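You operate a simulated robot arm through the tools that you are given. There is no shell and no other tool. Be economical: measure what you need, move in short steps, check, and stop when the job is done.

The job below is to be done with a simulated two-armed robot. You get a single attempt, and the scene is never put back.

Task
Close up the test bench: light off, gauge arm down, force display cleared, hold locker shut and latched.

It is judged by the outcome, as a careful person would: the job done as asked, and still so three seconds after it is handed in. It fails if anything else is knocked over, pushed out of place, dropped, spilled or broken.

Robot
Two 7-joint arms with two-finger parallel grippers on one trunk, on a base that drives. Base frame: it is fixed to the floor where the robot stands at the start and does not move with it; the origin is under the middle of the robot, x ahead of it, y to its left, z up. Units: mm, degrees, N and s.
The left shoulder is at the start at [60, 143, 926], the right one opposite. With the tool pointing down near the work surface each hand reaches from about 240 to 680 mm from the robot's upright axis, wherever it stands, measured 20 degrees to its own side. Places, roughly: light switch [500, 0, 900]; gauge arm [600, -500, 1000]; clear key [700, -1100, 900]; pull tester [500, -1000, 900]; locker door [300, -1200, 700]; locker latch [400, -1600, 800]; drain knob [400, -1800, 600]; test valve [500, -1800, 1000]. Payload 1.57 kg a hand.
Tool frame (each hand has its own): the origin (TCP) lies between the finger pads and is the grasp point; the fingertips stand 30 mm ahead of it; z points along the fingers, y is the line along which they close. The gripper opens to 110 mm. The fingers are 24 mm wide and 12 mm thick; the gripper's body (48 by 112 mm) begins 78 mm behind the TCP.
Orientation is told as [roll, pitch, yaw] about the base's x, y, z axes, in that order, counted from this pose: with the fingers straight down and closing along the base's y, the tool's x points along the base's -x, its y along +y and its z along -z.

Tools
- The arms move only by the tool nudge_tool. It takes "left_deltas", "right_deltas" or both (then of equal length, played together; a hand with none holds still); each is a list of rows, each a list of 7 numbers: the closure, from 0 (fully open) to 1 (shut), then the shift along the tool's x, y, z in units of 20 mm (1.0 is 20 mm), then the turn, a rotation vector about the tool's x, y, z in units of 5 degrees (1.0 is 5 degrees). In form: [[fingers, x, y, z, rx, ry, rz], ...]. A call has 1 to 8 rows; each row shifts and turns the commanded pose from where the row before left it, along the tool's axes as they then stand. A call with a number of a shift or a turn outside -1 to 1 is refused whole. Each row takes 0.2 s and may step no farther than 50 mm and 8.6 degrees from the row before; otherwise, or with a gripper value out of range, the whole call is refused. A pose out of reach is approached as far as the arm can. The call stops where the force on the tool passes 50 N (or 10 N more than at its start, if that is more) or the arm is blocked; 0.2 s more then pass. The fingers move at their own pace (about 45 mm/s each) and stop on an object; they squeeze with about 27 N. The grip force told is the motor's: it shows also when the fingers shut on nothing. Time passes only in rows, and 0.2 s behind the last, so rows that do not move let the fingers close. The reply holds the time, the measured pose of the TCP, the force on the tool along the base axes, the opening and the grip force, in the units named above and with some noise, and new pictures: "show" is both (left out), scene, wrist or none (wrist: the cameras of the hands that moved).
- Cameras (640 x 400 px; columns grow to the right, rows downward): "scene" is now at [37.9, -44.3, 1539.3]; the picture's right is [-0.55, -0.84, 0.00], its down [-0.61, 0.40, -0.69] and it looks along [0.58, -0.38, -0.72] (base axes); focal length 284 px, centre (320, 200). "left" rides on the left gripper at [70, -16, -141] in its tool frame; the picture's right is [0.23, 0.97, 0.00], its down [-0.86, 0.20, -0.48] and it looks along [-0.47, 0.11, 0.88] (tool axes); focal length 222 px, centre (320, 200). "right" rides on the right gripper at [70, 16, -141] in its tool frame; the picture's right is [-0.23, 0.97, 0.00], its down [-0.86, -0.20, -0.48] and it looks along [-0.47, -0.11, 0.88] (tool axes); focal length 222 px, centre (320, 200). There is no depth. A picture from a camera that has moved, and an enlarged one, comes with that camera's place and axes in the base frame and with its lens.
- lift_body(by): slides the trunk up (or, below 0, down) by that many mm; the arms and the scene camera ride with it, the base frame stays. It gives what a move gives, with no picture.
- base_move(legs): drives the robot by 1 to 6 legs, each [ahead, left, turn to the left] in mm, mm and degrees, along the robot's own axes; the way and the turn of a leg run together, so that a leg with both is an arc; at most 1500 mm and 180 degrees a leg. The arms and the cameras ride along, it lands a little off, and it stops where it bumps. It gives what a move gives, and a new picture of the scene camera.
- head_to(pan, tilt): turns the head with the scene camera to pan (to the left, within 86 degrees either way) and tilt (down, from -29 to 69), counted from straight ahead of the robot. It gives what a move gives, and a new picture of the scene camera.
- zoom(camera, box): a new picture of the part [left, top, right, bottom] of that camera's present view, enlarged. It takes no simulated time.
- sign_off(): hands the job in; it is judged then, once.

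Go step by step. Nothing tells you exact positions but the pictures and the camera data: compare them with the known pose of the tool, close in by small moves and look again before you grip or let go. The budget is 120 turns and 170 pictures, counting those below and the enlarged ones. Unless the task says otherwise, let go and move clear before handing in, and close with one line.

The tools are called after "Call:" as a command line: name --argument value ..., lists and objects as JSON in quotes. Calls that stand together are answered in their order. nudge_tool: Moves the arms, as the interface text tells. Its arguments: {"type":"object","properties":{"left_deltas":{"type":"array","items":{"type":"array","items":{"type":"number"}}},"right_deltas":{"type":"array","items":{"type":"array","items":{"type":"number"}}},"show":{"type":"string","enum":["both","scene","wrist","none"]}},"required":[]} The other tools are called the same way: lift_body (by) slides the trunk up or down; base_move (legs) drives the base; head_to (pan, tilt) turns the head that bears the scene camera; zoom (camera, box) takes an enlarged picture of a part of a camera's view; sign_off () hands the job in.

At the start:

```text
time_s: 0.0
left_tool_pos: [462.7, 8.2, 1000.8]
left_tcp_rot: [0.0, -0.1, 0.0]
left_force: [-0.6, 0.1, -0.1]
left_gripper_width: 110.0
left_finger_force: 0.0
right_tool_pos: [357.6, -430.6, 1000.5]
right_tcp_rot: [0.0, 0.0, 0.1]
right_force: [-0.6, -0.4, 0.4]
right_gripper_width: 109.9
right_finger_force: 0.1
trunk travel left (down, up): [-525.0, 65.0]
robot x, y, heading: [0.6, -2.1, -0.1]
head pan, tilt: [-33.3, 46.4]
```

scene: 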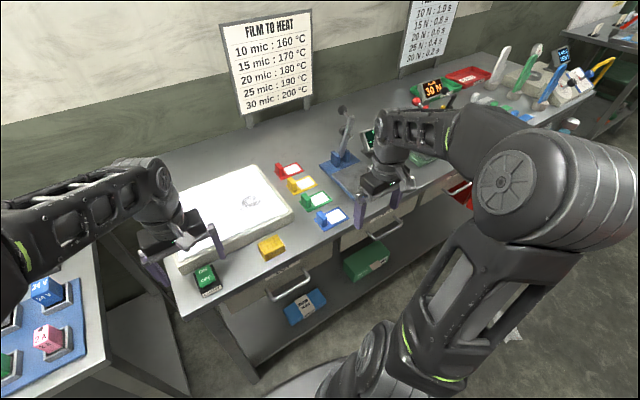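
right: 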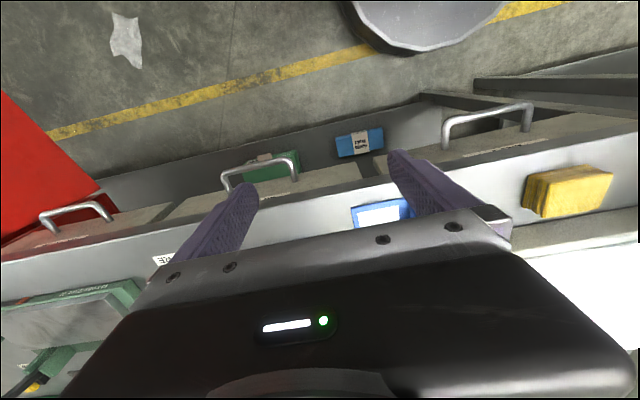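
left: 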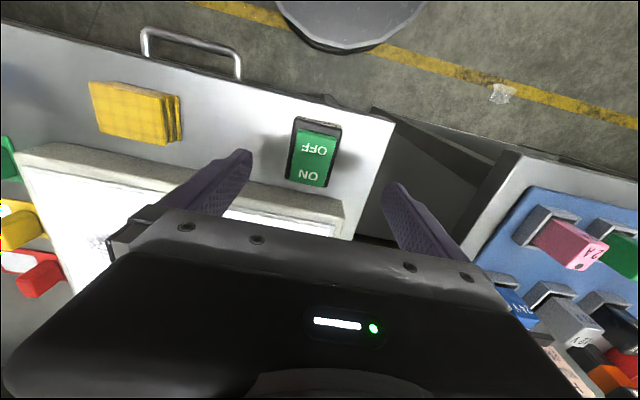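

The green rocker switch lies in front of the light panel, just below the left hand. I'll look closer at it and at the bench to the right.

Call:
zoom --camera "left" --box '[240, 80, 400, 220]'

Call:
zoom --camera "scene" --box '[310, 20, 640, 220]'

Call:
zoom --camera "scene" --box '[160, 220, 320, 320]'

```text
2.86 times, centred on (320, 150) of left
camera zoom: at [392.1, -8.9, 1141.2], right [-0.23, 0.97, 0.0], down [0.85, 0.2, 0.48], along [0.47, 0.11, -0.88], focal length 635 px, centre (320, 343)
```

zoom: 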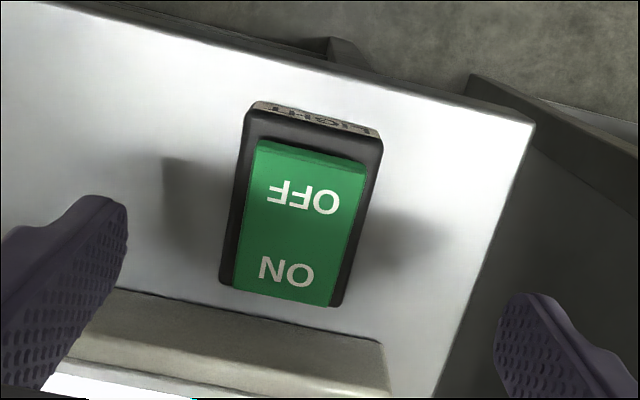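

```text
1.94 times, centred on (475, 120) of scene
camera zoom: at [37.9, -44.3, 1539.3], right [-0.55, -0.84, 0.0], down [-0.61, 0.4, -0.69], along [0.58, -0.38, -0.72], focal length 550 px, centre (19, 355)
```

zoom: 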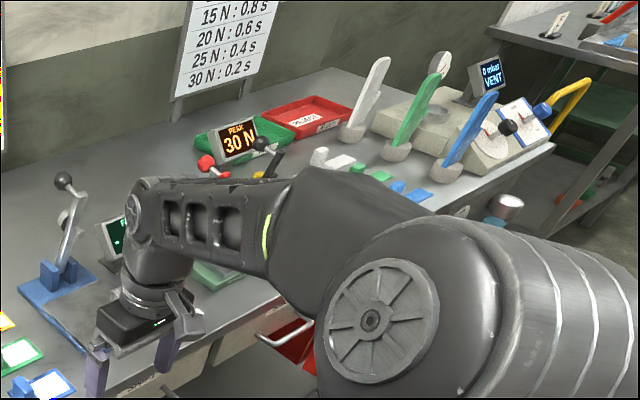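

```text
4.00 times, centred on (240, 270) of scene
camera zoom: at [37.9, -44.3, 1539.3], right [-0.55, -0.84, 0.0], down [-0.61, 0.4, -0.69], along [0.58, -0.38, -0.72], focal length 1135 px, centre (640, -80)
```

zoom: 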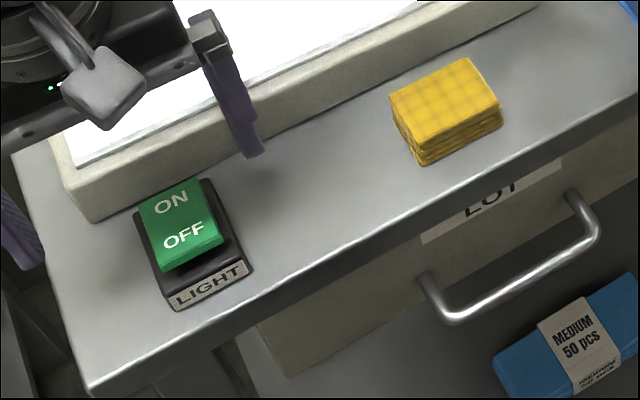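

The rocker sits near [452, -1], with the OFF end nearer to the robot at about x=438 and standing up. I'll shut the left fingers and hover over the OFF end.

Call:
nudge_tool --left_deltas '[[0, 0, 0, -1, 0, 0, 0], [1, 0.65, -0.23, 0, 0, 0, 0], [1, 0.6, -0.23, 0, 0, 0, 0], [1, 0, 0, 0, 0, 0, 0], [1, 0, 0, 0, 0, 0, 0], [1, 0, 0, 0, 0, 0, 0], [1, 0, 0, 0, 0, 0, 0], [1, 0, 0, 0.5, 0, 0, 0]]' --show "wrist"

Call:
zoom --camera "scene" --box '[160, 220, 320, 320]'

```text
time_s: 1.8
left_tool_pos: [436.6, -1.6, 1010.4]
left_tcp_rot: [-0.1, -0.1, 0.0]
left_force: [0.1, -0.2, -0.4]
left_gripper_width: 0.0
left_finger_force: 17.9
right_tool_pos: [357.5, -431.3, 998.9]
right_tcp_rot: [0.0, 0.0, 0.1]
right_force: [-0.4, 0.1, 0.6]
right_gripper_width: 109.9
right_finger_force: 0.0
trunk travel left (down, up): [-525.0, 65.0]
robot x, y, heading: [-2.0, 1.7, -0.1]
head pan, tilt: [-33.3, 46.4]
camera left: at [367.4, -17.6, 1151.0], right [-0.23, 0.97, 0.0], down [0.85, 0.2, 0.48], along [0.47, 0.11, -0.88], focal length 222 px, centre (320, 200)
```

left: 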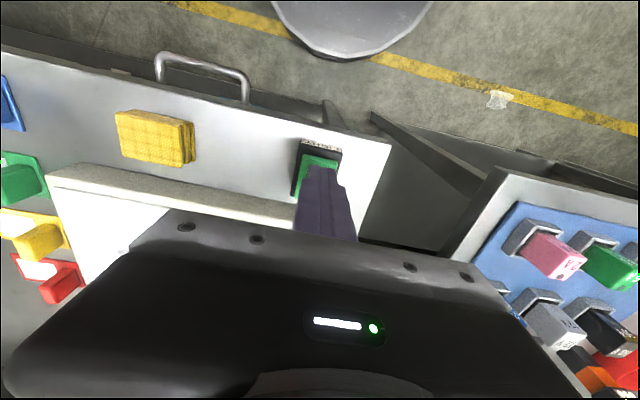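

```text
4.00 times, centred on (240, 270) of scene
camera zoom: at [38.1, -44.3, 1539.3], right [-0.55, -0.84, 0.0], down [-0.61, 0.4, -0.69], along [0.58, -0.38, -0.72], focal length 1135 px, centre (640, -80)
```

zoom: 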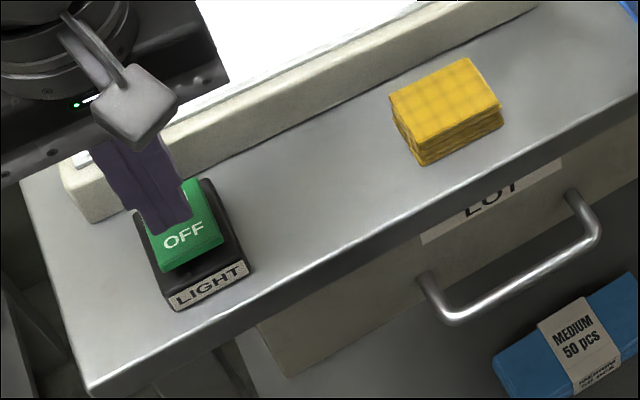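

The tip is over the OFF end at z about 980. I'll press down with the force limit on watch.

Call:
nudge_tool --left_deltas '[[1, 0, 0, 0.5, 0, 0, 0], [1, 0, 0, 0.3, 0, 0, 0], [1, 0, 0, 0.3, 0, 0, 0], [1, 0, 0, 0.25, 0, 0, 0], [1, 0, 0, 0.2, 0, 0, 0]]' --show "scene"

```text
time_s: 3.0
left_tool_pos: [436.5, -1.1, 979.7]
left_tcp_rot: [-0.1, -0.1, -0.1]
left_force: [0.4, 0.0, -0.1]
left_gripper_width: 0.0
left_finger_force: 21.6
right_tool_pos: [358.3, -430.1, 1000.5]
right_tcp_rot: [0.1, 0.1, 0.0]
right_force: [-0.5, -0.1, -0.5]
right_gripper_width: 109.9
right_finger_force: 0.0
trunk travel left (down, up): [-525.0, 65.0]
robot x, y, heading: [2.0, -1.7, -0.1]
head pan, tilt: [-33.3, 46.4]
camera scene: at [38.0, -44.4, 1539.3], right [-0.55, -0.84, 0.0], down [-0.61, 0.4, -0.69], along [0.58, -0.38, -0.72], focal length 284 px, centre (320, 200)
```

scene: 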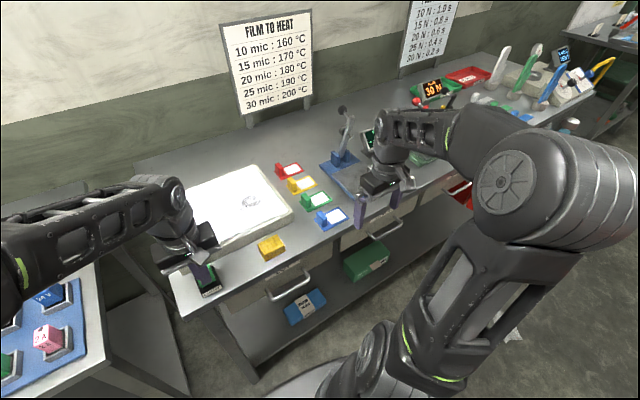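

No contact yet; going further down.

Call:
nudge_tool --left_deltas '[[1, 0, 0, 0.2, 0, 0, 0], [1, 0, 0, 0.2, 0, 0, 0], [1, 0, 0, 0.2, 0, 0, 0]]' --show "none"

Call:
zoom --camera "scene" --box '[160, 180, 320, 320]'

```text
time_s: 3.8
left_tool_pos: [436.6, -1.2, 967.3]
left_tcp_rot: [0.1, 0.0, 0.0]
left_force: [0.4, -0.4, 0.5]
left_gripper_width: 0.0
left_finger_force: 21.3
right_tool_pos: [357.7, -430.3, 999.7]
right_tcp_rot: [0.0, 0.0, 0.1]
right_force: [-0.3, -1.2, 0.2]
right_gripper_width: 109.8
right_finger_force: 0.1
trunk travel left (down, up): [-525.0, 65.0]
robot x, y, heading: [4.0, -1.7, -0.2]
head pan, tilt: [-33.3, 46.4]
```

```text
2.86 times, centred on (240, 250) of scene
camera zoom: at [37.8, -44.2, 1539.3], right [-0.55, -0.84, 0.0], down [-0.6, 0.4, -0.69], along [0.58, -0.38, -0.72], focal length 810 px, centre (549, 57)
```

zoom: 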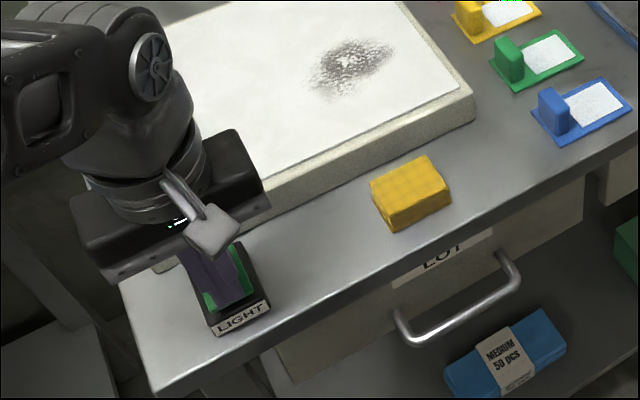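

Call:
nudge_tool --left_deltas '[[1, 0, 0, 0.2, 0, 0, 0], [1, 0, 0, 0.2, 0, 0, 0]]' --show "wrist"

Call:
zoom --camera "scene" --box '[180, 240, 260, 300]'

```text
time_s: 4.4
left_tool_pos: [436.5, 0.0, 966.7]
left_tcp_rot: [-0.3, -0.6, 0.0]
left_force: [-11.8, 8.1, 25.6]
left_gripper_width: 0.0
left_finger_force: 21.1
right_tool_pos: [357.8, -429.2, 1001.2]
right_tcp_rot: [0.0, 0.0, 0.1]
right_force: [0.7, 0.4, 0.5]
right_gripper_width: 109.8
right_finger_force: 0.1
trunk travel left (down, up): [-525.0, 65.0]
robot x, y, heading: [3.7, 2.5, 0.0]
head pan, tilt: [-33.3, 46.4]
stopped in row 2 (left hand): the force on the tool passed its limit (the readings are from after the stop); the commanded pose is now the measured one
camera left: at [365.6, -17.1, 1107.1], right [-0.23, 0.97, -0.01], down [0.85, 0.2, 0.49], along [0.48, 0.1, -0.87], focal length 222 px, centre (320, 200)
```

left: 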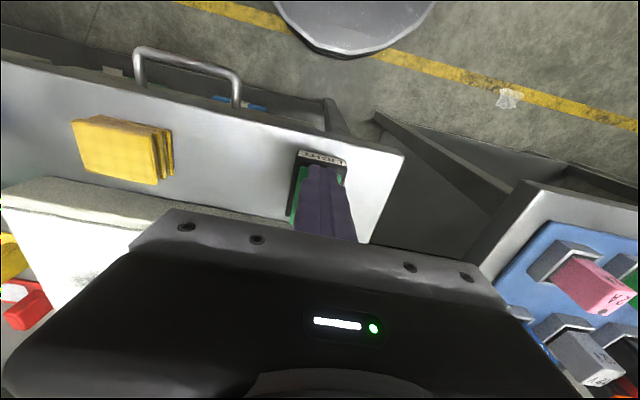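

```text
6.67 times, centred on (220, 270) of scene
camera zoom: at [34.3, -43.2, 1539.5], right [-0.55, -0.84, 0.0], down [-0.6, 0.4, -0.69], along [0.58, -0.38, -0.72], focal length 1891 px, centre (987, -267)
```

zoom: 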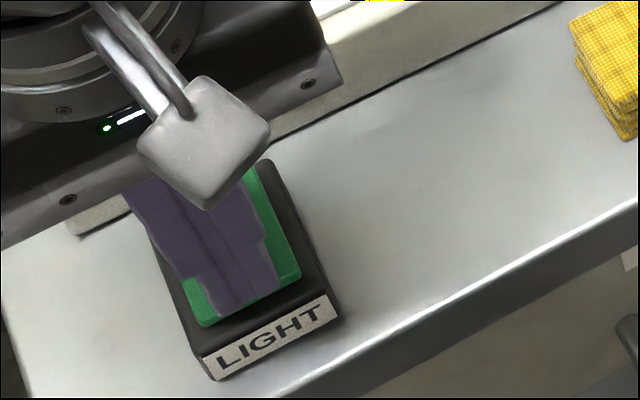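

Contact reached the limit. I'll lift and look at the rocker.

Call:
nudge_tool --left_deltas '[[1, 0, 0, -1, 0, 0, 0], [1, 0, 0, -1, 0, 0, 0], [1, 0, 0, -1, 0, 0, 0], [1, -1, 0, -1, 0, 0, 0], [1, -1, 0, 0, 0, 0, 0]]' --show "scene"

Call:
zoom --camera "scene" --box '[160, 180, 320, 300]'

```text
time_s: 5.6
left_tool_pos: [478.3, -1.3, 1043.7]
left_tcp_rot: [-0.3, -0.4, 0.0]
left_force: [-0.4, 0.0, -0.2]
left_gripper_width: 0.0
left_finger_force: 20.6
right_tool_pos: [357.8, -430.4, 998.9]
right_tcp_rot: [0.1, 0.0, 0.0]
right_force: [-0.1, -0.6, 0.7]
right_gripper_width: 109.9
right_finger_force: 0.0
trunk travel left (down, up): [-525.0, 65.0]
robot x, y, heading: [-2.6, -0.6, -0.2]
head pan, tilt: [-33.3, 46.4]
camera scene: at [38.2, -44.3, 1539.3], right [-0.55, -0.84, 0.0], down [-0.61, 0.4, -0.69], along [0.58, -0.38, -0.72], focal length 284 px, centre (320, 200)
```

scene: 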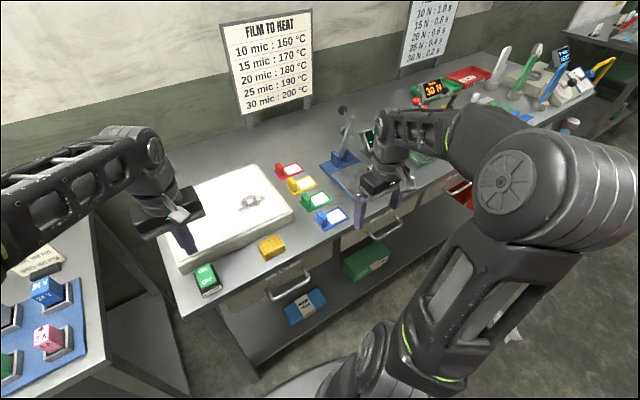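

```text
3.33 times, centred on (240, 240) of scene
camera zoom: at [38.2, -44.3, 1539.3], right [-0.55, -0.84, 0.0], down [-0.61, 0.4, -0.69], along [0.58, -0.38, -0.72], focal length 946 px, centre (587, 67)
```

zoom: 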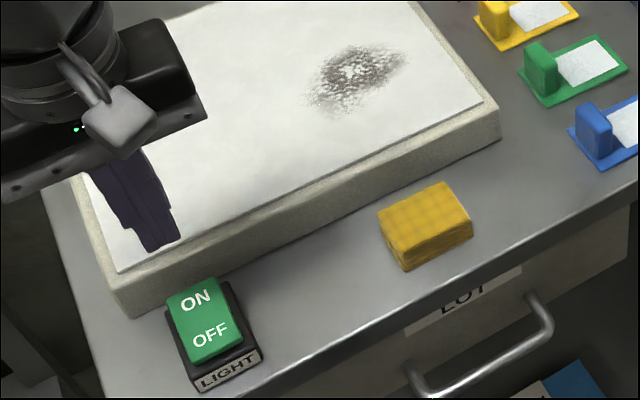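

The ON end is up and the panel is dim, so the light is off. Next is the gauge arm, and I'll look at it closely.

Call:
zoom --camera "scene" --box '[300, 80, 440, 220]'

Call:
zoom --camera "right" --box '[0, 180, 220, 400]'

```text
2.86 times, centred on (370, 150) of scene
camera zoom: at [38.2, -44.3, 1539.3], right [-0.55, -0.84, 0.0], down [-0.61, 0.4, -0.69], along [0.58, -0.38, -0.72], focal length 810 px, centre (177, 343)
```

zoom: 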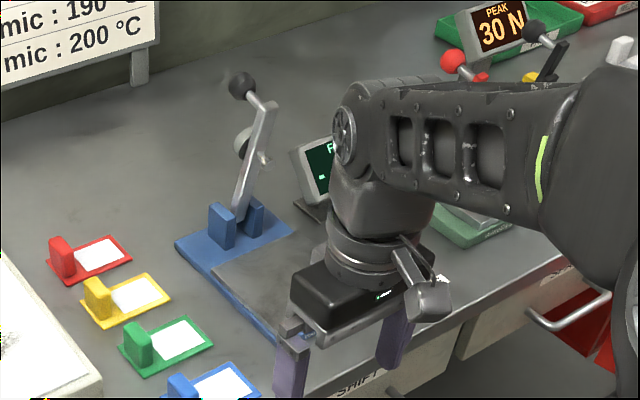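

```text
1.82 times, centred on (110, 290) of right
camera zoom: at [287.8, -412.6, 1140.7], right [0.23, 0.97, 0.0], down [0.86, -0.2, 0.48], along [0.47, -0.11, -0.88], focal length 404 px, centre (702, 36)
```

zoom: 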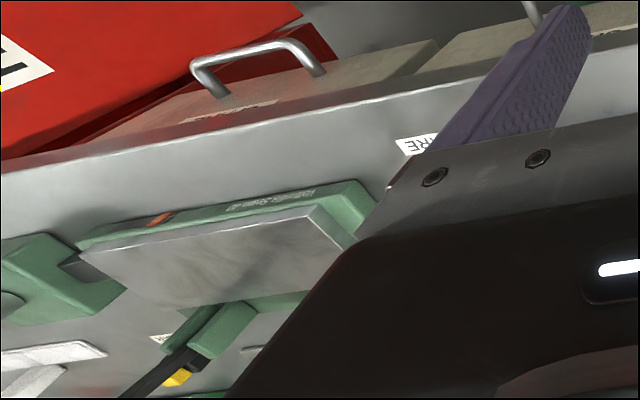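

The gauge arm is hinged in the blue brackets. I'll raise and draw back both hands before driving right to see it better.

Call:
nudge_tool --left_deltas '[[1, 0, 0, -1, 0, 0, 0], [1, 0.5, 0, -1, 0, 0, 0], [1, 1, 0, -1, 0, 0, 0], [1, 1, 0, -1, 0, 0, 0], [1, 1, 0, -1, 0, 0, 0], [1, 1, 0.5, -1, 0, 0, 0], [1, 1, 1, 0, 0, 0, 0], [1, 1, 1, 0, 0, 0, 0]]' --right_deltas '[[1, 0, 0, -1, 0, 0, 0], [1, 0.5, 0, -1, 0, 0, 0], [1, 1, 0, -1, 0, 0, 0], [1, 1, 0, -1, 0, 0, 0], [1, 1, 0, -1, 0, 0, 0], [1, 0, 0, -1, 0, 0, 0], [1, 0, 0, 0, 0, 0, 0], [1, 0, 0, 0, 0, 0, 0]]' --show "scene"

```text
time_s: 7.4
left_tool_pos: [372.7, 45.1, 1121.6]
left_tcp_rot: [-0.3, -0.5, 0.0]
left_force: [-0.1, -0.2, -0.6]
left_gripper_width: 0.2
left_finger_force: 21.3
left hand out of reach, approached as far as the arm can: row 4, 5, 6
right_tool_pos: [287.0, -430.4, 1119.5]
right_tcp_rot: [0.1, 0.0, 0.0]
right_force: [0.2, -0.2, -0.7]
right_gripper_width: 0.0
right_finger_force: 21.2
trunk travel left (down, up): [-525.0, 65.0]
robot x, y, heading: [-0.6, -0.9, 0.1]
head pan, tilt: [-33.3, 46.4]
camera scene: at [37.9, -43.6, 1539.3], right [-0.55, -0.84, 0.0], down [-0.61, 0.4, -0.69], along [0.58, -0.38, -0.72], focal length 284 px, centre (320, 200)
```

scene: 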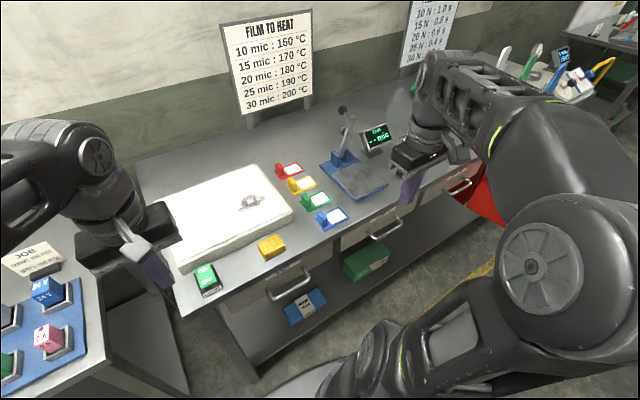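

Call:
zoom --camera "scene" --box '[300, 90, 420, 210]'

Call:
zoom --camera "scene" --box '[420, 100, 540, 240]'

```text
3.33 times, centred on (360, 150) of scene
camera zoom: at [37.9, -43.6, 1539.3], right [-0.55, -0.84, 0.0], down [-0.61, 0.4, -0.69], along [0.58, -0.38, -0.72], focal length 946 px, centre (187, 367)
```

zoom: 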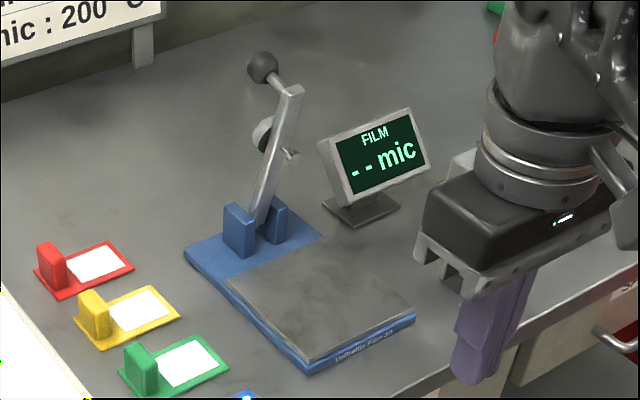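

```text
2.86 times, centred on (480, 170) of scene
camera zoom: at [37.9, -43.6, 1539.3], right [-0.55, -0.84, 0.0], down [-0.61, 0.4, -0.69], along [0.58, -0.38, -0.72], focal length 810 px, centre (-137, 286)
```

zoom: 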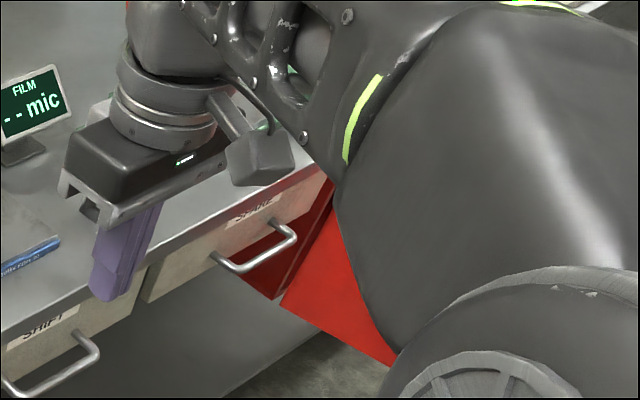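

The arm is hinged at the back of the plate and will swing toward the robot onto the plate. I'll drive 350 mm right.

Call:
base_move --legs '[[0, -350, 0]]'

Call:
head_to --pan -12 --tilt 42

```text
time_s: 9.7
left_tool_pos: [372.4, -307.7, 1122.4]
left_tcp_rot: [-0.3, -0.7, 0.1]
left_force: [0.6, 0.5, 0.1]
left_gripper_width: 0.0
left_finger_force: 21.2
right_tool_pos: [288.9, -782.5, 1119.2]
right_tcp_rot: [0.0, 0.0, 0.2]
right_force: [0.5, -0.9, -0.4]
right_gripper_width: 0.0
right_finger_force: 21.0
trunk travel left (down, up): [-525.0, 65.0]
robot x, y, heading: [2.6, -349.9, 0.0]
head pan, tilt: [-33.3, 46.4]
camera scene: at [38.5, -397.4, 1539.2], right [-0.55, -0.84, 0.0], down [-0.61, 0.4, -0.69], along [0.58, -0.38, -0.72], focal length 284 px, centre (320, 200)
```

scene: 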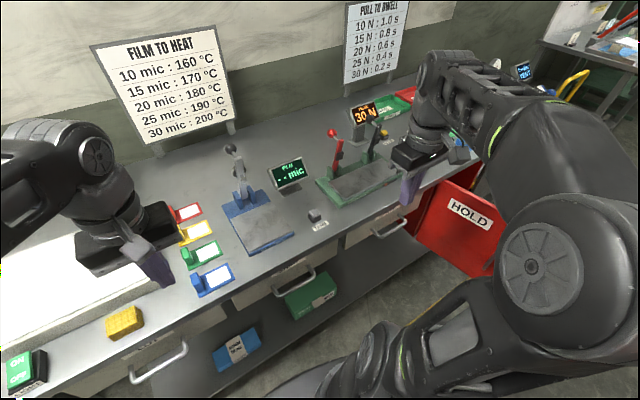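

```text
time_s: 10.6
left_tool_pos: [373.3, -307.9, 1122.0]
left_tcp_rot: [-0.3, -0.6, 0.1]
left_force: [0.7, -0.1, -0.9]
left_gripper_width: 0.0
left_finger_force: 21.1
right_tool_pos: [289.3, -780.6, 1119.5]
right_tcp_rot: [0.0, -0.1, 0.3]
right_force: [-0.3, 0.8, 0.2]
right_gripper_width: 0.1
right_finger_force: 21.6
trunk travel left (down, up): [-525.0, 65.0]
robot x, y, heading: [-0.1, -354.0, 0.4]
head pan, tilt: [-12.0, 42.0]
camera scene: at [53.2, -369.8, 1545.5], right [-0.21, -0.98, 0.0], down [-0.65, 0.14, -0.74], along [0.73, -0.15, -0.67], focal length 284 px, centre (320, 200)
```

scene: 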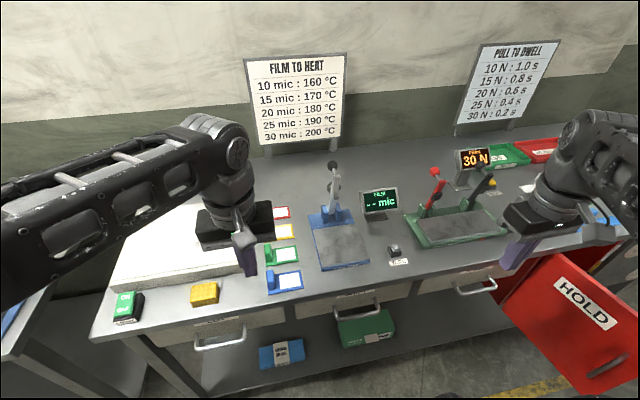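

Call:
zoom --camera "scene" --box '[290, 150, 420, 280]'

Call:
zoom --camera "scene" --box '[370, 130, 530, 280]'

```text
3.08 times, centred on (355, 215) of scene
camera zoom: at [53.2, -369.8, 1545.5], right [-0.21, -0.98, 0.0], down [-0.65, 0.14, -0.74], along [0.73, -0.15, -0.67], focal length 873 px, centre (212, 154)
```

zoom: 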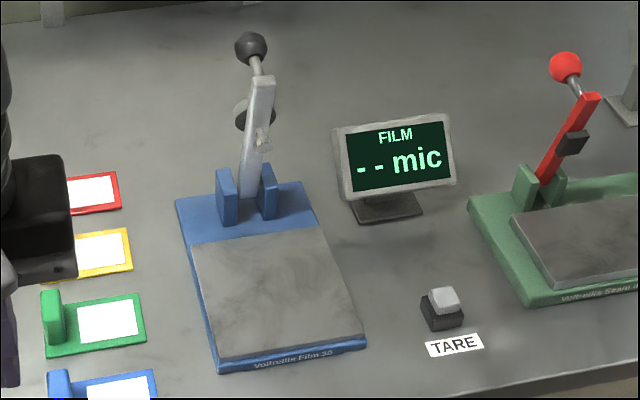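

```text
2.67 times, centred on (450, 205) of scene
camera zoom: at [53.2, -369.8, 1545.5], right [-0.21, -0.98, 0.0], down [-0.65, 0.14, -0.74], along [0.73, -0.15, -0.67], focal length 756 px, centre (-27, 187)
```

zoom: 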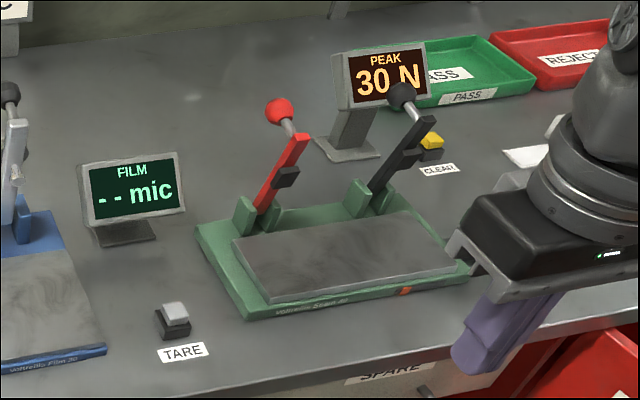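

The knob is at about [656, -528, 1113], the hinge at about [645, -527, 945], so the arm swings toward me. I'll drive 60 mm closer and bring the right hand over, opening the fingers and tilting them forward.

Call:
base_move --legs '[[60, 0, 0]]'

Call:
nudge_tool --right_deltas '[[0.4, 0, 1, -1, 0, -1, 0], [0.4, 0, 1, 0, 0, -1, 0], [0.4, 0, 1, 0, 0, -1, 0], [0.4, 0, 1, 0, 0, -1, 0], [0.4, 0, 1, 0, 0, -1, 0], [0.4, 0, 1, 0, 0, -1, 0], [0.4, 0, 1, 0, 0, 0, 0], [0.4, 0, 1, 0, 0, 0, 0]]' --show "none"

```text
time_s: 11.5
left_tool_pos: [434.4, -307.1, 1120.2]
left_tcp_rot: [-0.3, -0.4, 0.1]
left_force: [0.5, -0.8, -0.8]
left_gripper_width: 0.0
left_finger_force: 21.3
right_tool_pos: [351.1, -780.9, 1118.7]
right_tcp_rot: [0.0, 0.1, 0.2]
right_force: [0.2, 0.8, 0.2]
right_gripper_width: 0.0
right_finger_force: 21.7
trunk travel left (down, up): [-525.0, 65.0]
robot x, y, heading: [62.2, -351.7, 0.4]
head pan, tilt: [-12.0, 42.0]
camera scene: at [115.8, -369.5, 1545.5], right [-0.21, -0.98, 0.0], down [-0.66, 0.14, -0.74], along [0.73, -0.15, -0.67], focal length 284 px, centre (320, 200)
```

scene: 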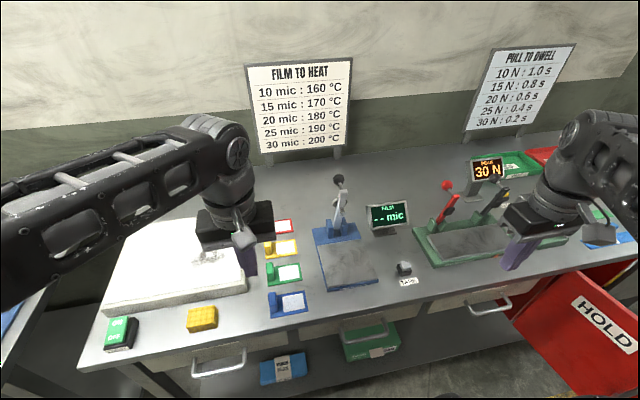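

```text
time_s: 13.3
left_tool_pos: [433.4, -307.3, 1121.9]
left_tcp_rot: [-0.3, -0.6, 0.1]
left_force: [0.0, 0.2, -0.6]
left_gripper_width: 0.0
left_finger_force: 21.2
right_tool_pos: [348.7, -621.6, 1137.5]
right_tcp_rot: [0.1, -30.0, 0.3]
right_force: [0.4, -0.4, -0.4]
right_gripper_width: 66.3
right_finger_force: 0.0
trunk travel left (down, up): [-525.0, 65.0]
robot x, y, heading: [59.3, -350.8, 0.2]
head pan, tilt: [-12.0, 42.0]
```

Call:
nudge_tool --right_deltas '[[0.4, -1, 0.59, 0.577, 0, 0, 0], [0.4, -1, 0.59, 0.577, 0, 0, 0], [0.4, -1, 0.59, 0.577, 0, 0, 0], [0.4, -1, 0.59, 0.577, 0, 0, 0], [0.4, -1, 0.59, 0.577, 0, 0, 0], [0.4, -1, 0.59, 0.577, 0, 0, 0], [0.4, -1, 0.59, 0.577, 0, 0, 0], [0.4, -1, 0.59, 0.577, 0, 0, 0]]'

```text
time_s: 15.1
left_tool_pos: [433.9, -307.1, 1121.6]
left_tcp_rot: [-0.3, -0.5, 0.1]
left_force: [-0.4, -0.7, 0.4]
left_gripper_width: 0.0
left_finger_force: 21.0
right_tool_pos: [534.5, -528.7, 1138.4]
right_tcp_rot: [0.0, -29.9, 0.2]
right_force: [-0.1, 0.5, 0.5]
right_gripper_width: 66.1
right_finger_force: 0.1
trunk travel left (down, up): [-525.0, 65.0]
robot x, y, heading: [61.4, -354.7, -0.1]
head pan, tilt: [-12.0, 42.0]
camera scene: at [114.5, -369.5, 1545.5], right [-0.21, -0.98, 0.0], down [-0.66, 0.14, -0.74], along [0.73, -0.15, -0.67], focal length 284 px, centre (320, 200)
camera right: at [403.2, -511.2, 1226.5], right [0.19, 0.97, 0.11], down [0.5, -0.2, 0.84], along [0.84, -0.11, -0.53], focal length 222 px, centre (320, 200)
```

scene: 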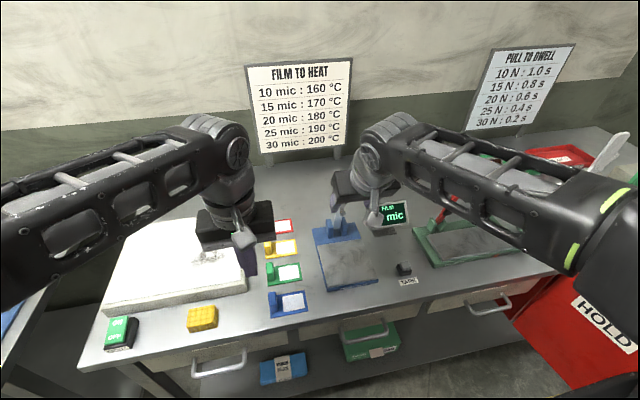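
right: 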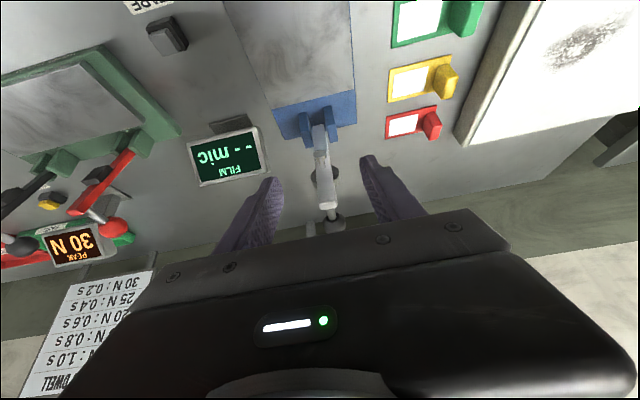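

Call:
zoom --camera "right" --box '[260, 110, 400, 250]'

```text
2.86 times, centred on (330, 180) of right
camera zoom: at [403.2, -511.2, 1226.5], right [0.19, 0.97, 0.11], down [0.5, -0.2, 0.84], along [0.84, -0.11, -0.53], focal length 635 px, centre (291, 257)
```

zoom: 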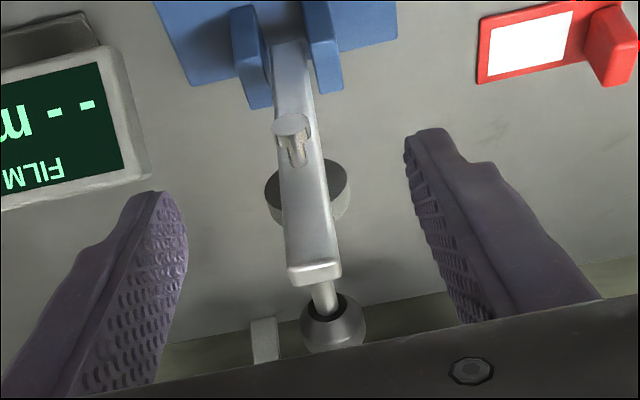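

The knob shows at about [656, -529, 1107], centred between the open fingers. I'll move in so the fingers straddle it.

Call:
nudge_tool --right_deltas '[[0.4, -0.9, 0, 0.76, 0, 0, 0], [0.4, -0.9, 0, 0.76, 0, 0, 0], [0.4, -0.9, 0, 0.76, 0, 0, 0], [0.4, -0.9, 0, 0.76, 0, 0, 0], [0.4, -0.9, 0, 0.76, 0, 0, 0]]' --show "wrist"

Call:
zoom --camera "right" --box '[240, 110, 400, 250]'

```text
time_s: 16.3
left_tool_pos: [433.8, -306.3, 1121.7]
left_tcp_rot: [-0.3, -0.4, 0.1]
left_force: [0.4, -0.5, 0.2]
left_gripper_width: 0.0
left_finger_force: 20.9
right_tool_pos: [651.1, -525.9, 1118.9]
right_tcp_rot: [-0.1, -30.0, 0.3]
right_force: [0.4, 0.0, -0.1]
right_gripper_width: 65.9
right_finger_force: 0.1
trunk travel left (down, up): [-525.0, 65.0]
robot x, y, heading: [60.8, -350.5, 0.1]
head pan, tilt: [-12.0, 42.0]
camera right: at [519.2, -509.4, 1207.2], right [0.19, 0.97, 0.11], down [0.5, -0.2, 0.84], along [0.84, -0.11, -0.53], focal length 222 px, centre (320, 200)
```

right: 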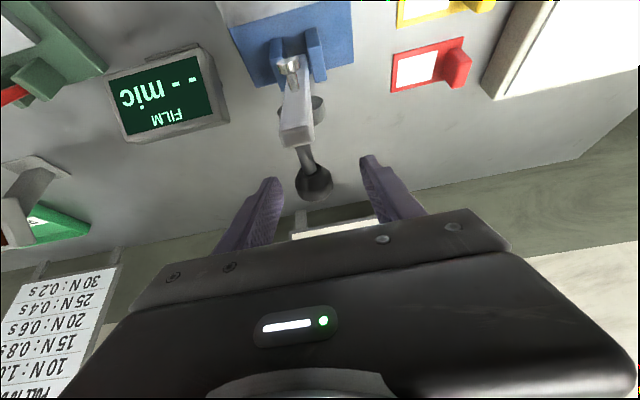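

```text
2.86 times, centred on (320, 180) of right
camera zoom: at [519.2, -509.4, 1207.2], right [0.19, 0.97, 0.11], down [0.5, -0.2, 0.84], along [0.84, -0.11, -0.53], focal length 635 px, centre (320, 257)
```

zoom: 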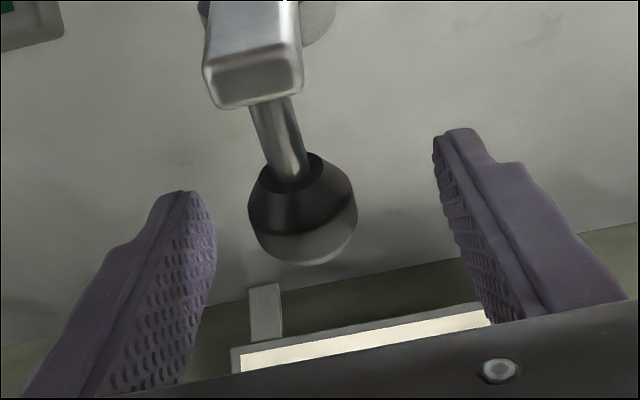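

The ball sits about 14 mm ahead of the TCP and 4 mm off in y. I'll trim and close gently on it.

Call:
nudge_tool --right_deltas '[[0.4, 0.15, -0.2, 0.1, 0, 0, 0], [1, 0, 0, 0, 0, 0, 0], [1, 0, 0, 0, 0, 0, 0], [1, 0, 0, 0, 0, 0, 0], [1, 0, 0, 0, 0, 0, 0]]' --show "wrist"

```text
time_s: 17.5
left_tool_pos: [433.4, -306.3, 1122.2]
left_tcp_rot: [-0.2, -0.6, 0.1]
left_force: [0.8, -0.1, 0.5]
left_gripper_width: 0.0
left_finger_force: 21.6
right_tool_pos: [648.1, -530.1, 1116.7]
right_tcp_rot: [0.0, -30.0, 0.1]
right_force: [-0.4, 0.7, -0.5]
right_gripper_width: 27.6
right_finger_force: 29.2
trunk travel left (down, up): [-525.0, 65.0]
robot x, y, heading: [60.3, -352.8, -0.1]
head pan, tilt: [-12.0, 42.0]
camera right: at [516.2, -513.2, 1203.4], right [0.19, 0.97, 0.11], down [0.5, -0.2, 0.84], along [0.84, -0.11, -0.53], focal length 222 px, centre (320, 200)
```

right: 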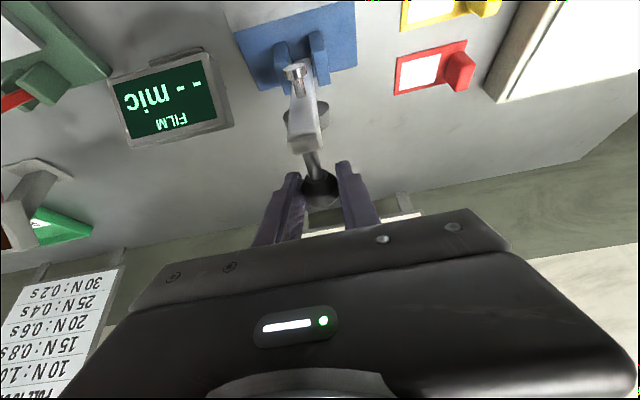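

Gripped at 27.6 mm. I'll begin the swing along the arc about the hinge, about 25 degrees first.

Call:
nudge_tool --right_deltas '[[1, 0.9, 0, -0.513, 0, 0, 0], [1, 0.773, 0, -0.331, 0, 0, 0], [1, 0.805, 0, -0.246, 0, 0, 0], [1, 0.826, 0, -0.159, 0, 0, 0]]' --show "wrist"

```text
time_s: 18.5
left_tool_pos: [433.8, -307.7, 1122.5]
left_tcp_rot: [-0.3, -0.6, 0.1]
left_force: [-0.1, -1.3, 0.1]
left_gripper_width: 0.2
left_finger_force: 21.0
right_tool_pos: [577.1, -529.3, 1104.8]
right_tcp_rot: [-0.2, -30.1, 0.3]
right_force: [2.6, 0.5, 7.5]
right_gripper_width: 27.5
right_finger_force: 38.0
trunk travel left (down, up): [-525.0, 65.0]
robot x, y, heading: [58.7, -351.1, -0.0]
head pan, tilt: [-12.0, 42.0]
camera right: at [445.7, -513.1, 1191.9], right [0.19, 0.97, 0.11], down [0.5, -0.2, 0.84], along [0.84, -0.11, -0.53], focal length 222 px, centre (320, 200)
```

right: 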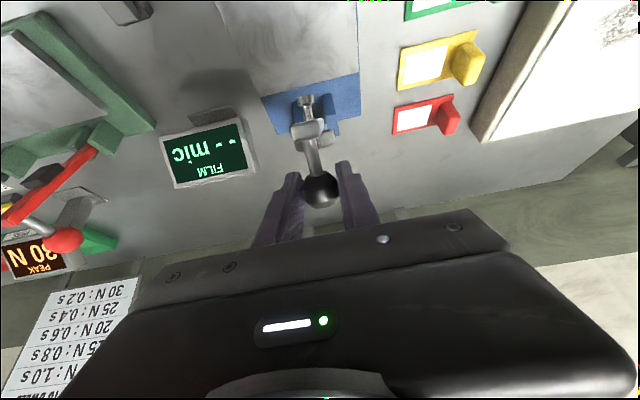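

Call:
nudge_tool --right_deltas '[[1, 0.84, 0, -0.075, 0, 0, 0], [1, 0.841, 0, 0.017, 0, 0, 0], [1, 0.837, 0, 0.1, 0, 0, 0], [1, 0.82, 0, 0.19, 0, 0, 0]]' --show "scene"

```text
time_s: 19.5
left_tool_pos: [433.3, -306.6, 1121.3]
left_tcp_rot: [-0.3, -0.6, 0.1]
left_force: [0.1, 0.1, -0.4]
left_gripper_width: 0.0
left_finger_force: 21.1
right_tool_pos: [521.9, -530.8, 1066.1]
right_tcp_rot: [0.1, -30.0, 0.3]
right_force: [3.5, 3.7, 5.9]
right_gripper_width: 27.6
right_finger_force: 37.3
trunk travel left (down, up): [-525.0, 65.0]
robot x, y, heading: [62.4, -353.9, 0.2]
head pan, tilt: [-12.0, 42.0]
camera scene: at [113.6, -368.6, 1545.5], right [-0.2, -0.98, 0.0], down [-0.65, 0.14, -0.74], along [0.73, -0.15, -0.67], focal length 284 px, centre (320, 200)
```

scene: 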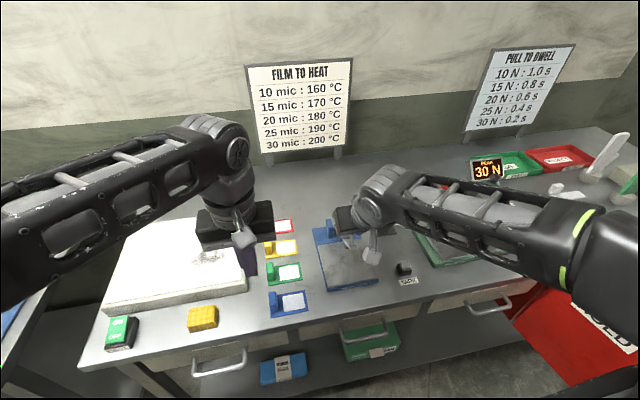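

Call:
nudge_tool --right_deltas '[[1, 0.794, 0, 0.275, 0, 0, 0], [1, 0.765, 0, 0.355, 0, 0, 0], [1, 0.718, 0, 0.434, 0, 0, 0], [1, 0.673, 0, 0.506, 0, 0, 0]]' --show "wrist"

```text
time_s: 20.5
left_tool_pos: [432.5, -306.3, 1122.6]
left_tcp_rot: [-0.3, -0.6, 0.1]
left_force: [1.3, -0.5, 0.2]
left_gripper_width: 0.0
left_finger_force: 21.2
right_tool_pos: [485.7, -529.5, 1009.9]
right_tcp_rot: [0.0, -30.0, 0.2]
right_force: [-1.3, 6.0, 6.7]
right_gripper_width: 27.6
right_finger_force: 37.7
trunk travel left (down, up): [-525.0, 65.0]
robot x, y, heading: [59.4, -351.8, 0.3]
head pan, tilt: [-12.0, 42.0]
camera right: at [354.7, -513.0, 1096.8], right [0.19, 0.97, 0.11], down [0.5, -0.2, 0.84], along [0.84, -0.11, -0.53], focal length 222 px, centre (320, 200)
```

right: 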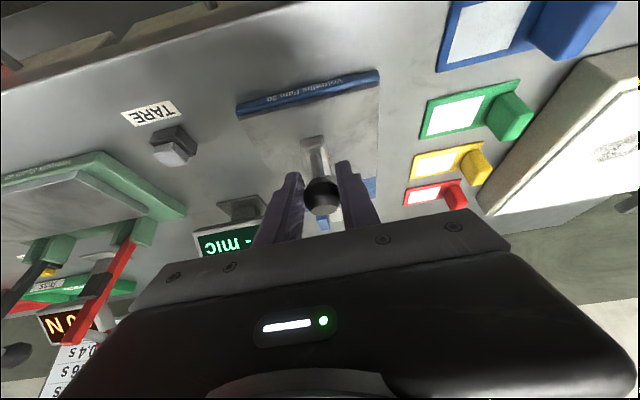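

Call:
nudge_tool --right_deltas '[[1, 0.31, 0, 0.287, 0, 0, 0], [1, 0.31, 0, 0.287, 0, 0, 0], [1, 0.275, 0, 0.317, 0, 0, 0], [1, 0.275, 0, 0.317, 0, 0, 0]]' --show "wrist"

```text
time_s: 21.5
left_tool_pos: [431.8, -307.2, 1122.6]
left_tcp_rot: [-0.3, -0.7, 0.1]
left_force: [0.6, -0.8, 0.5]
left_gripper_width: 0.0
left_finger_force: 21.6
right_tool_pos: [479.5, -529.5, 981.4]
right_tcp_rot: [-0.1, -30.4, 0.3]
right_force: [0.1, 1.9, 37.3]
right_gripper_width: 27.7
right_finger_force: 38.5
trunk travel left (down, up): [-525.0, 65.0]
robot x, y, heading: [62.0, -352.2, 0.0]
head pan, tilt: [-12.0, 42.0]
camera right: at [347.5, -513.1, 1067.6], right [0.19, 0.97, 0.11], down [0.5, -0.2, 0.85], along [0.85, -0.11, -0.52], focal length 222 px, centre (320, 200)
```

right: 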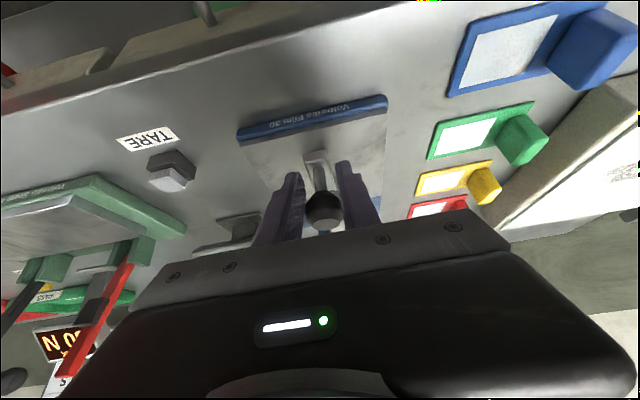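

There's 37 N of upward force, so the arm seems to have reached the plate. I'll zoom before releasing.

Call:
zoom --camera "right" --box '[230, 90, 430, 250]'

Call:
zoom --camera "scene" --box '[280, 160, 440, 300]'

```text
2.50 times, centred on (330, 170) of right
camera zoom: at [347.5, -513.1, 1067.6], right [0.19, 0.97, 0.11], down [0.5, -0.2, 0.85], along [0.85, -0.11, -0.52], focal length 555 px, centre (295, 275)
```

zoom: 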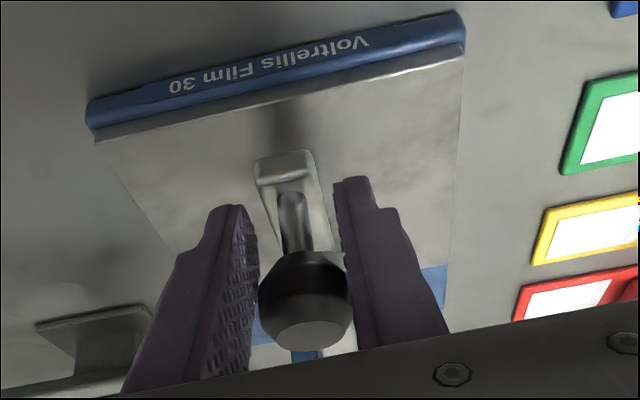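

```text
2.86 times, centred on (360, 230) of scene
camera zoom: at [111.6, -368.1, 1546.0], right [-0.21, -0.98, 0.0], down [-0.65, 0.14, -0.74], along [0.73, -0.15, -0.67], focal length 810 px, centre (206, 114)
```

zoom: 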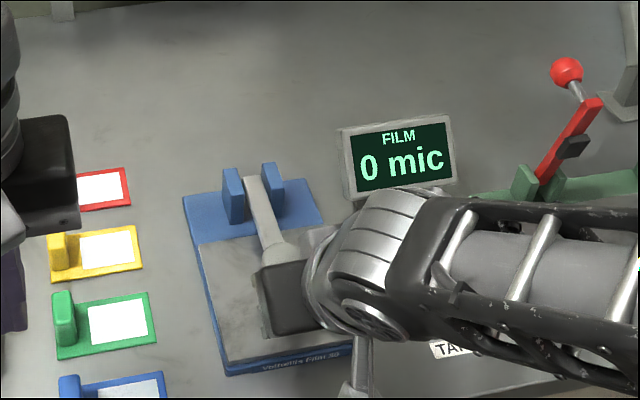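

The display reads 0 mic, so the gauge arm is down. I'll open the fingers and back out upward along the tool axis.

Call:
nudge_tool --right_deltas '[[0.4, 0, 0, 0, 0, 0, 0], [0.4, 0, 0, 0, 0, 0, 0], [0.4, 0, 0, 0, 0, 0, 0], [0.4, 0, 0, -0.8, 0, 0, 0], [0.4, 0, 0, -1, 0, 0, 0], [0.4, 0, 0, -1, 0, 0, 0], [0.4, 0, 0, -1, 0, 0, 0], [0.4, 0, 0, -1, 0, 0, 0]]' --show "scene"

Call:
zoom --camera "scene" --box '[280, 160, 440, 300]'

```text
time_s: 23.3
left_tool_pos: [432.5, -307.4, 1123.0]
left_tcp_rot: [-0.3, -0.6, 0.1]
left_force: [0.3, -1.1, -1.1]
left_gripper_width: 0.2
left_finger_force: 21.2
right_tool_pos: [430.0, -531.7, 1062.4]
right_tcp_rot: [0.0, -30.0, 0.2]
right_force: [0.1, 0.2, -0.5]
right_gripper_width: 66.1
right_finger_force: 0.1
trunk travel left (down, up): [-525.0, 65.0]
robot x, y, heading: [62.2, -351.3, 0.3]
head pan, tilt: [-12.0, 42.0]
camera scene: at [113.2, -369.5, 1545.6], right [-0.21, -0.98, 0.0], down [-0.65, 0.14, -0.74], along [0.73, -0.15, -0.67], focal length 284 px, centre (320, 200)
```

scene: 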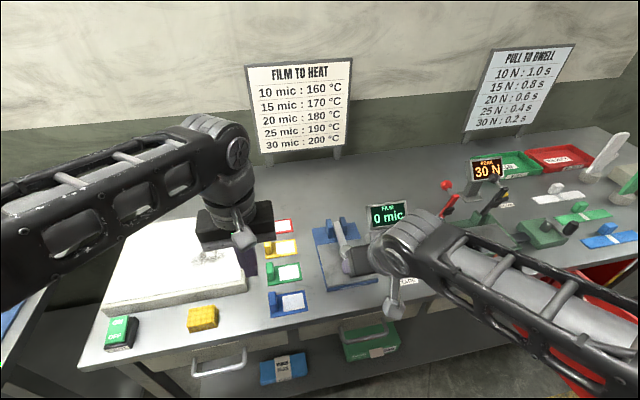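

```text
2.86 times, centred on (360, 230) of scene
camera zoom: at [113.2, -369.5, 1545.6], right [-0.21, -0.98, 0.0], down [-0.65, 0.14, -0.74], along [0.73, -0.15, -0.67], focal length 810 px, centre (206, 114)
```

zoom: 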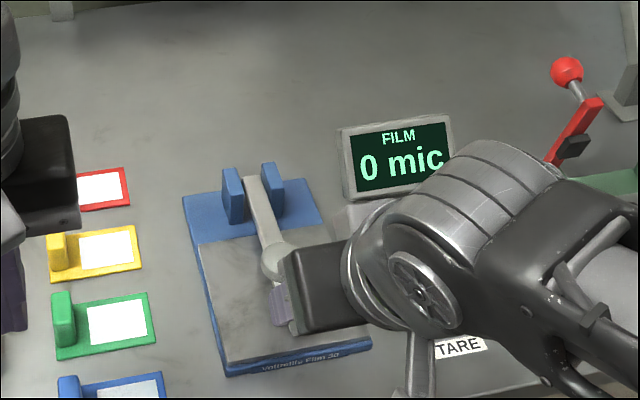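

The gauge arm stays down and reads 0 mic. Now I'll raise and draw back the right hand and look right toward the force tester and locker.

Call:
nudge_tool --right_deltas '[[1, 0.3, 0, -1, 0, 1, 0], [1, 0.5, 0, -1, 0, 1, 0], [1, 0.5, 0, -1, 0, 1, 0], [1, 0.5, -1, 0, 0, 1, 0], [1, 0.5, -1, 0, 0, 1, 0], [1, 0, -1, 0, 0, 1, 0], [1, 0, -1, 0, 0, 0, 0]]' --show "none"

Call:
head_to --pan -55 --tilt 45

```text
time_s: 24.9
left_tool_pos: [432.7, -308.1, 1123.4]
left_tcp_rot: [-0.2, -0.6, 0.2]
left_force: [0.7, 0.2, -0.8]
left_gripper_width: 0.0
left_finger_force: 20.8
right_tool_pos: [361.8, -613.5, 1100.8]
right_tcp_rot: [0.0, 0.1, 0.0]
right_force: [0.0, 0.8, 0.1]
right_gripper_width: 0.0
right_finger_force: 21.1
trunk travel left (down, up): [-525.0, 65.0]
robot x, y, heading: [58.3, -350.8, 0.3]
head pan, tilt: [-12.0, 42.0]
```

```text
time_s: 26.0
left_tool_pos: [434.5, -307.4, 1122.2]
left_tcp_rot: [-0.3, -0.7, 0.2]
left_force: [1.2, -1.0, 1.3]
left_gripper_width: 0.0
left_finger_force: 20.8
right_tool_pos: [363.2, -611.6, 1100.3]
right_tcp_rot: [0.1, 0.1, 0.2]
right_force: [0.9, -0.1, -0.5]
right_gripper_width: 0.0
right_finger_force: 21.5
trunk travel left (down, up): [-525.0, 65.0]
robot x, y, heading: [62.9, -357.1, 0.3]
head pan, tilt: [-55.0, 45.0]
camera scene: at [78.7, -418.7, 1541.3], right [-0.82, -0.58, 0.0], down [-0.41, 0.58, -0.71], along [0.41, -0.58, -0.71], focal length 284 px, centre (320, 200)
```

scene: 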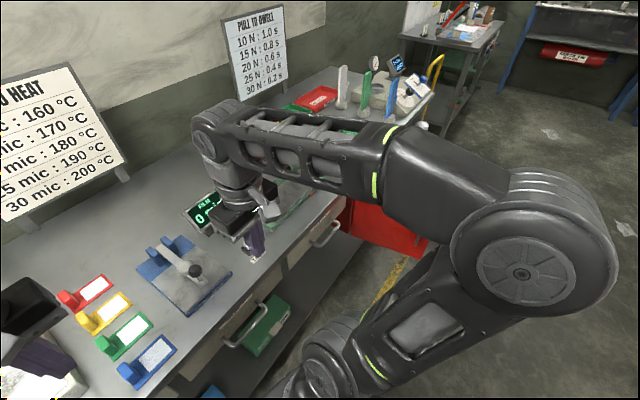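

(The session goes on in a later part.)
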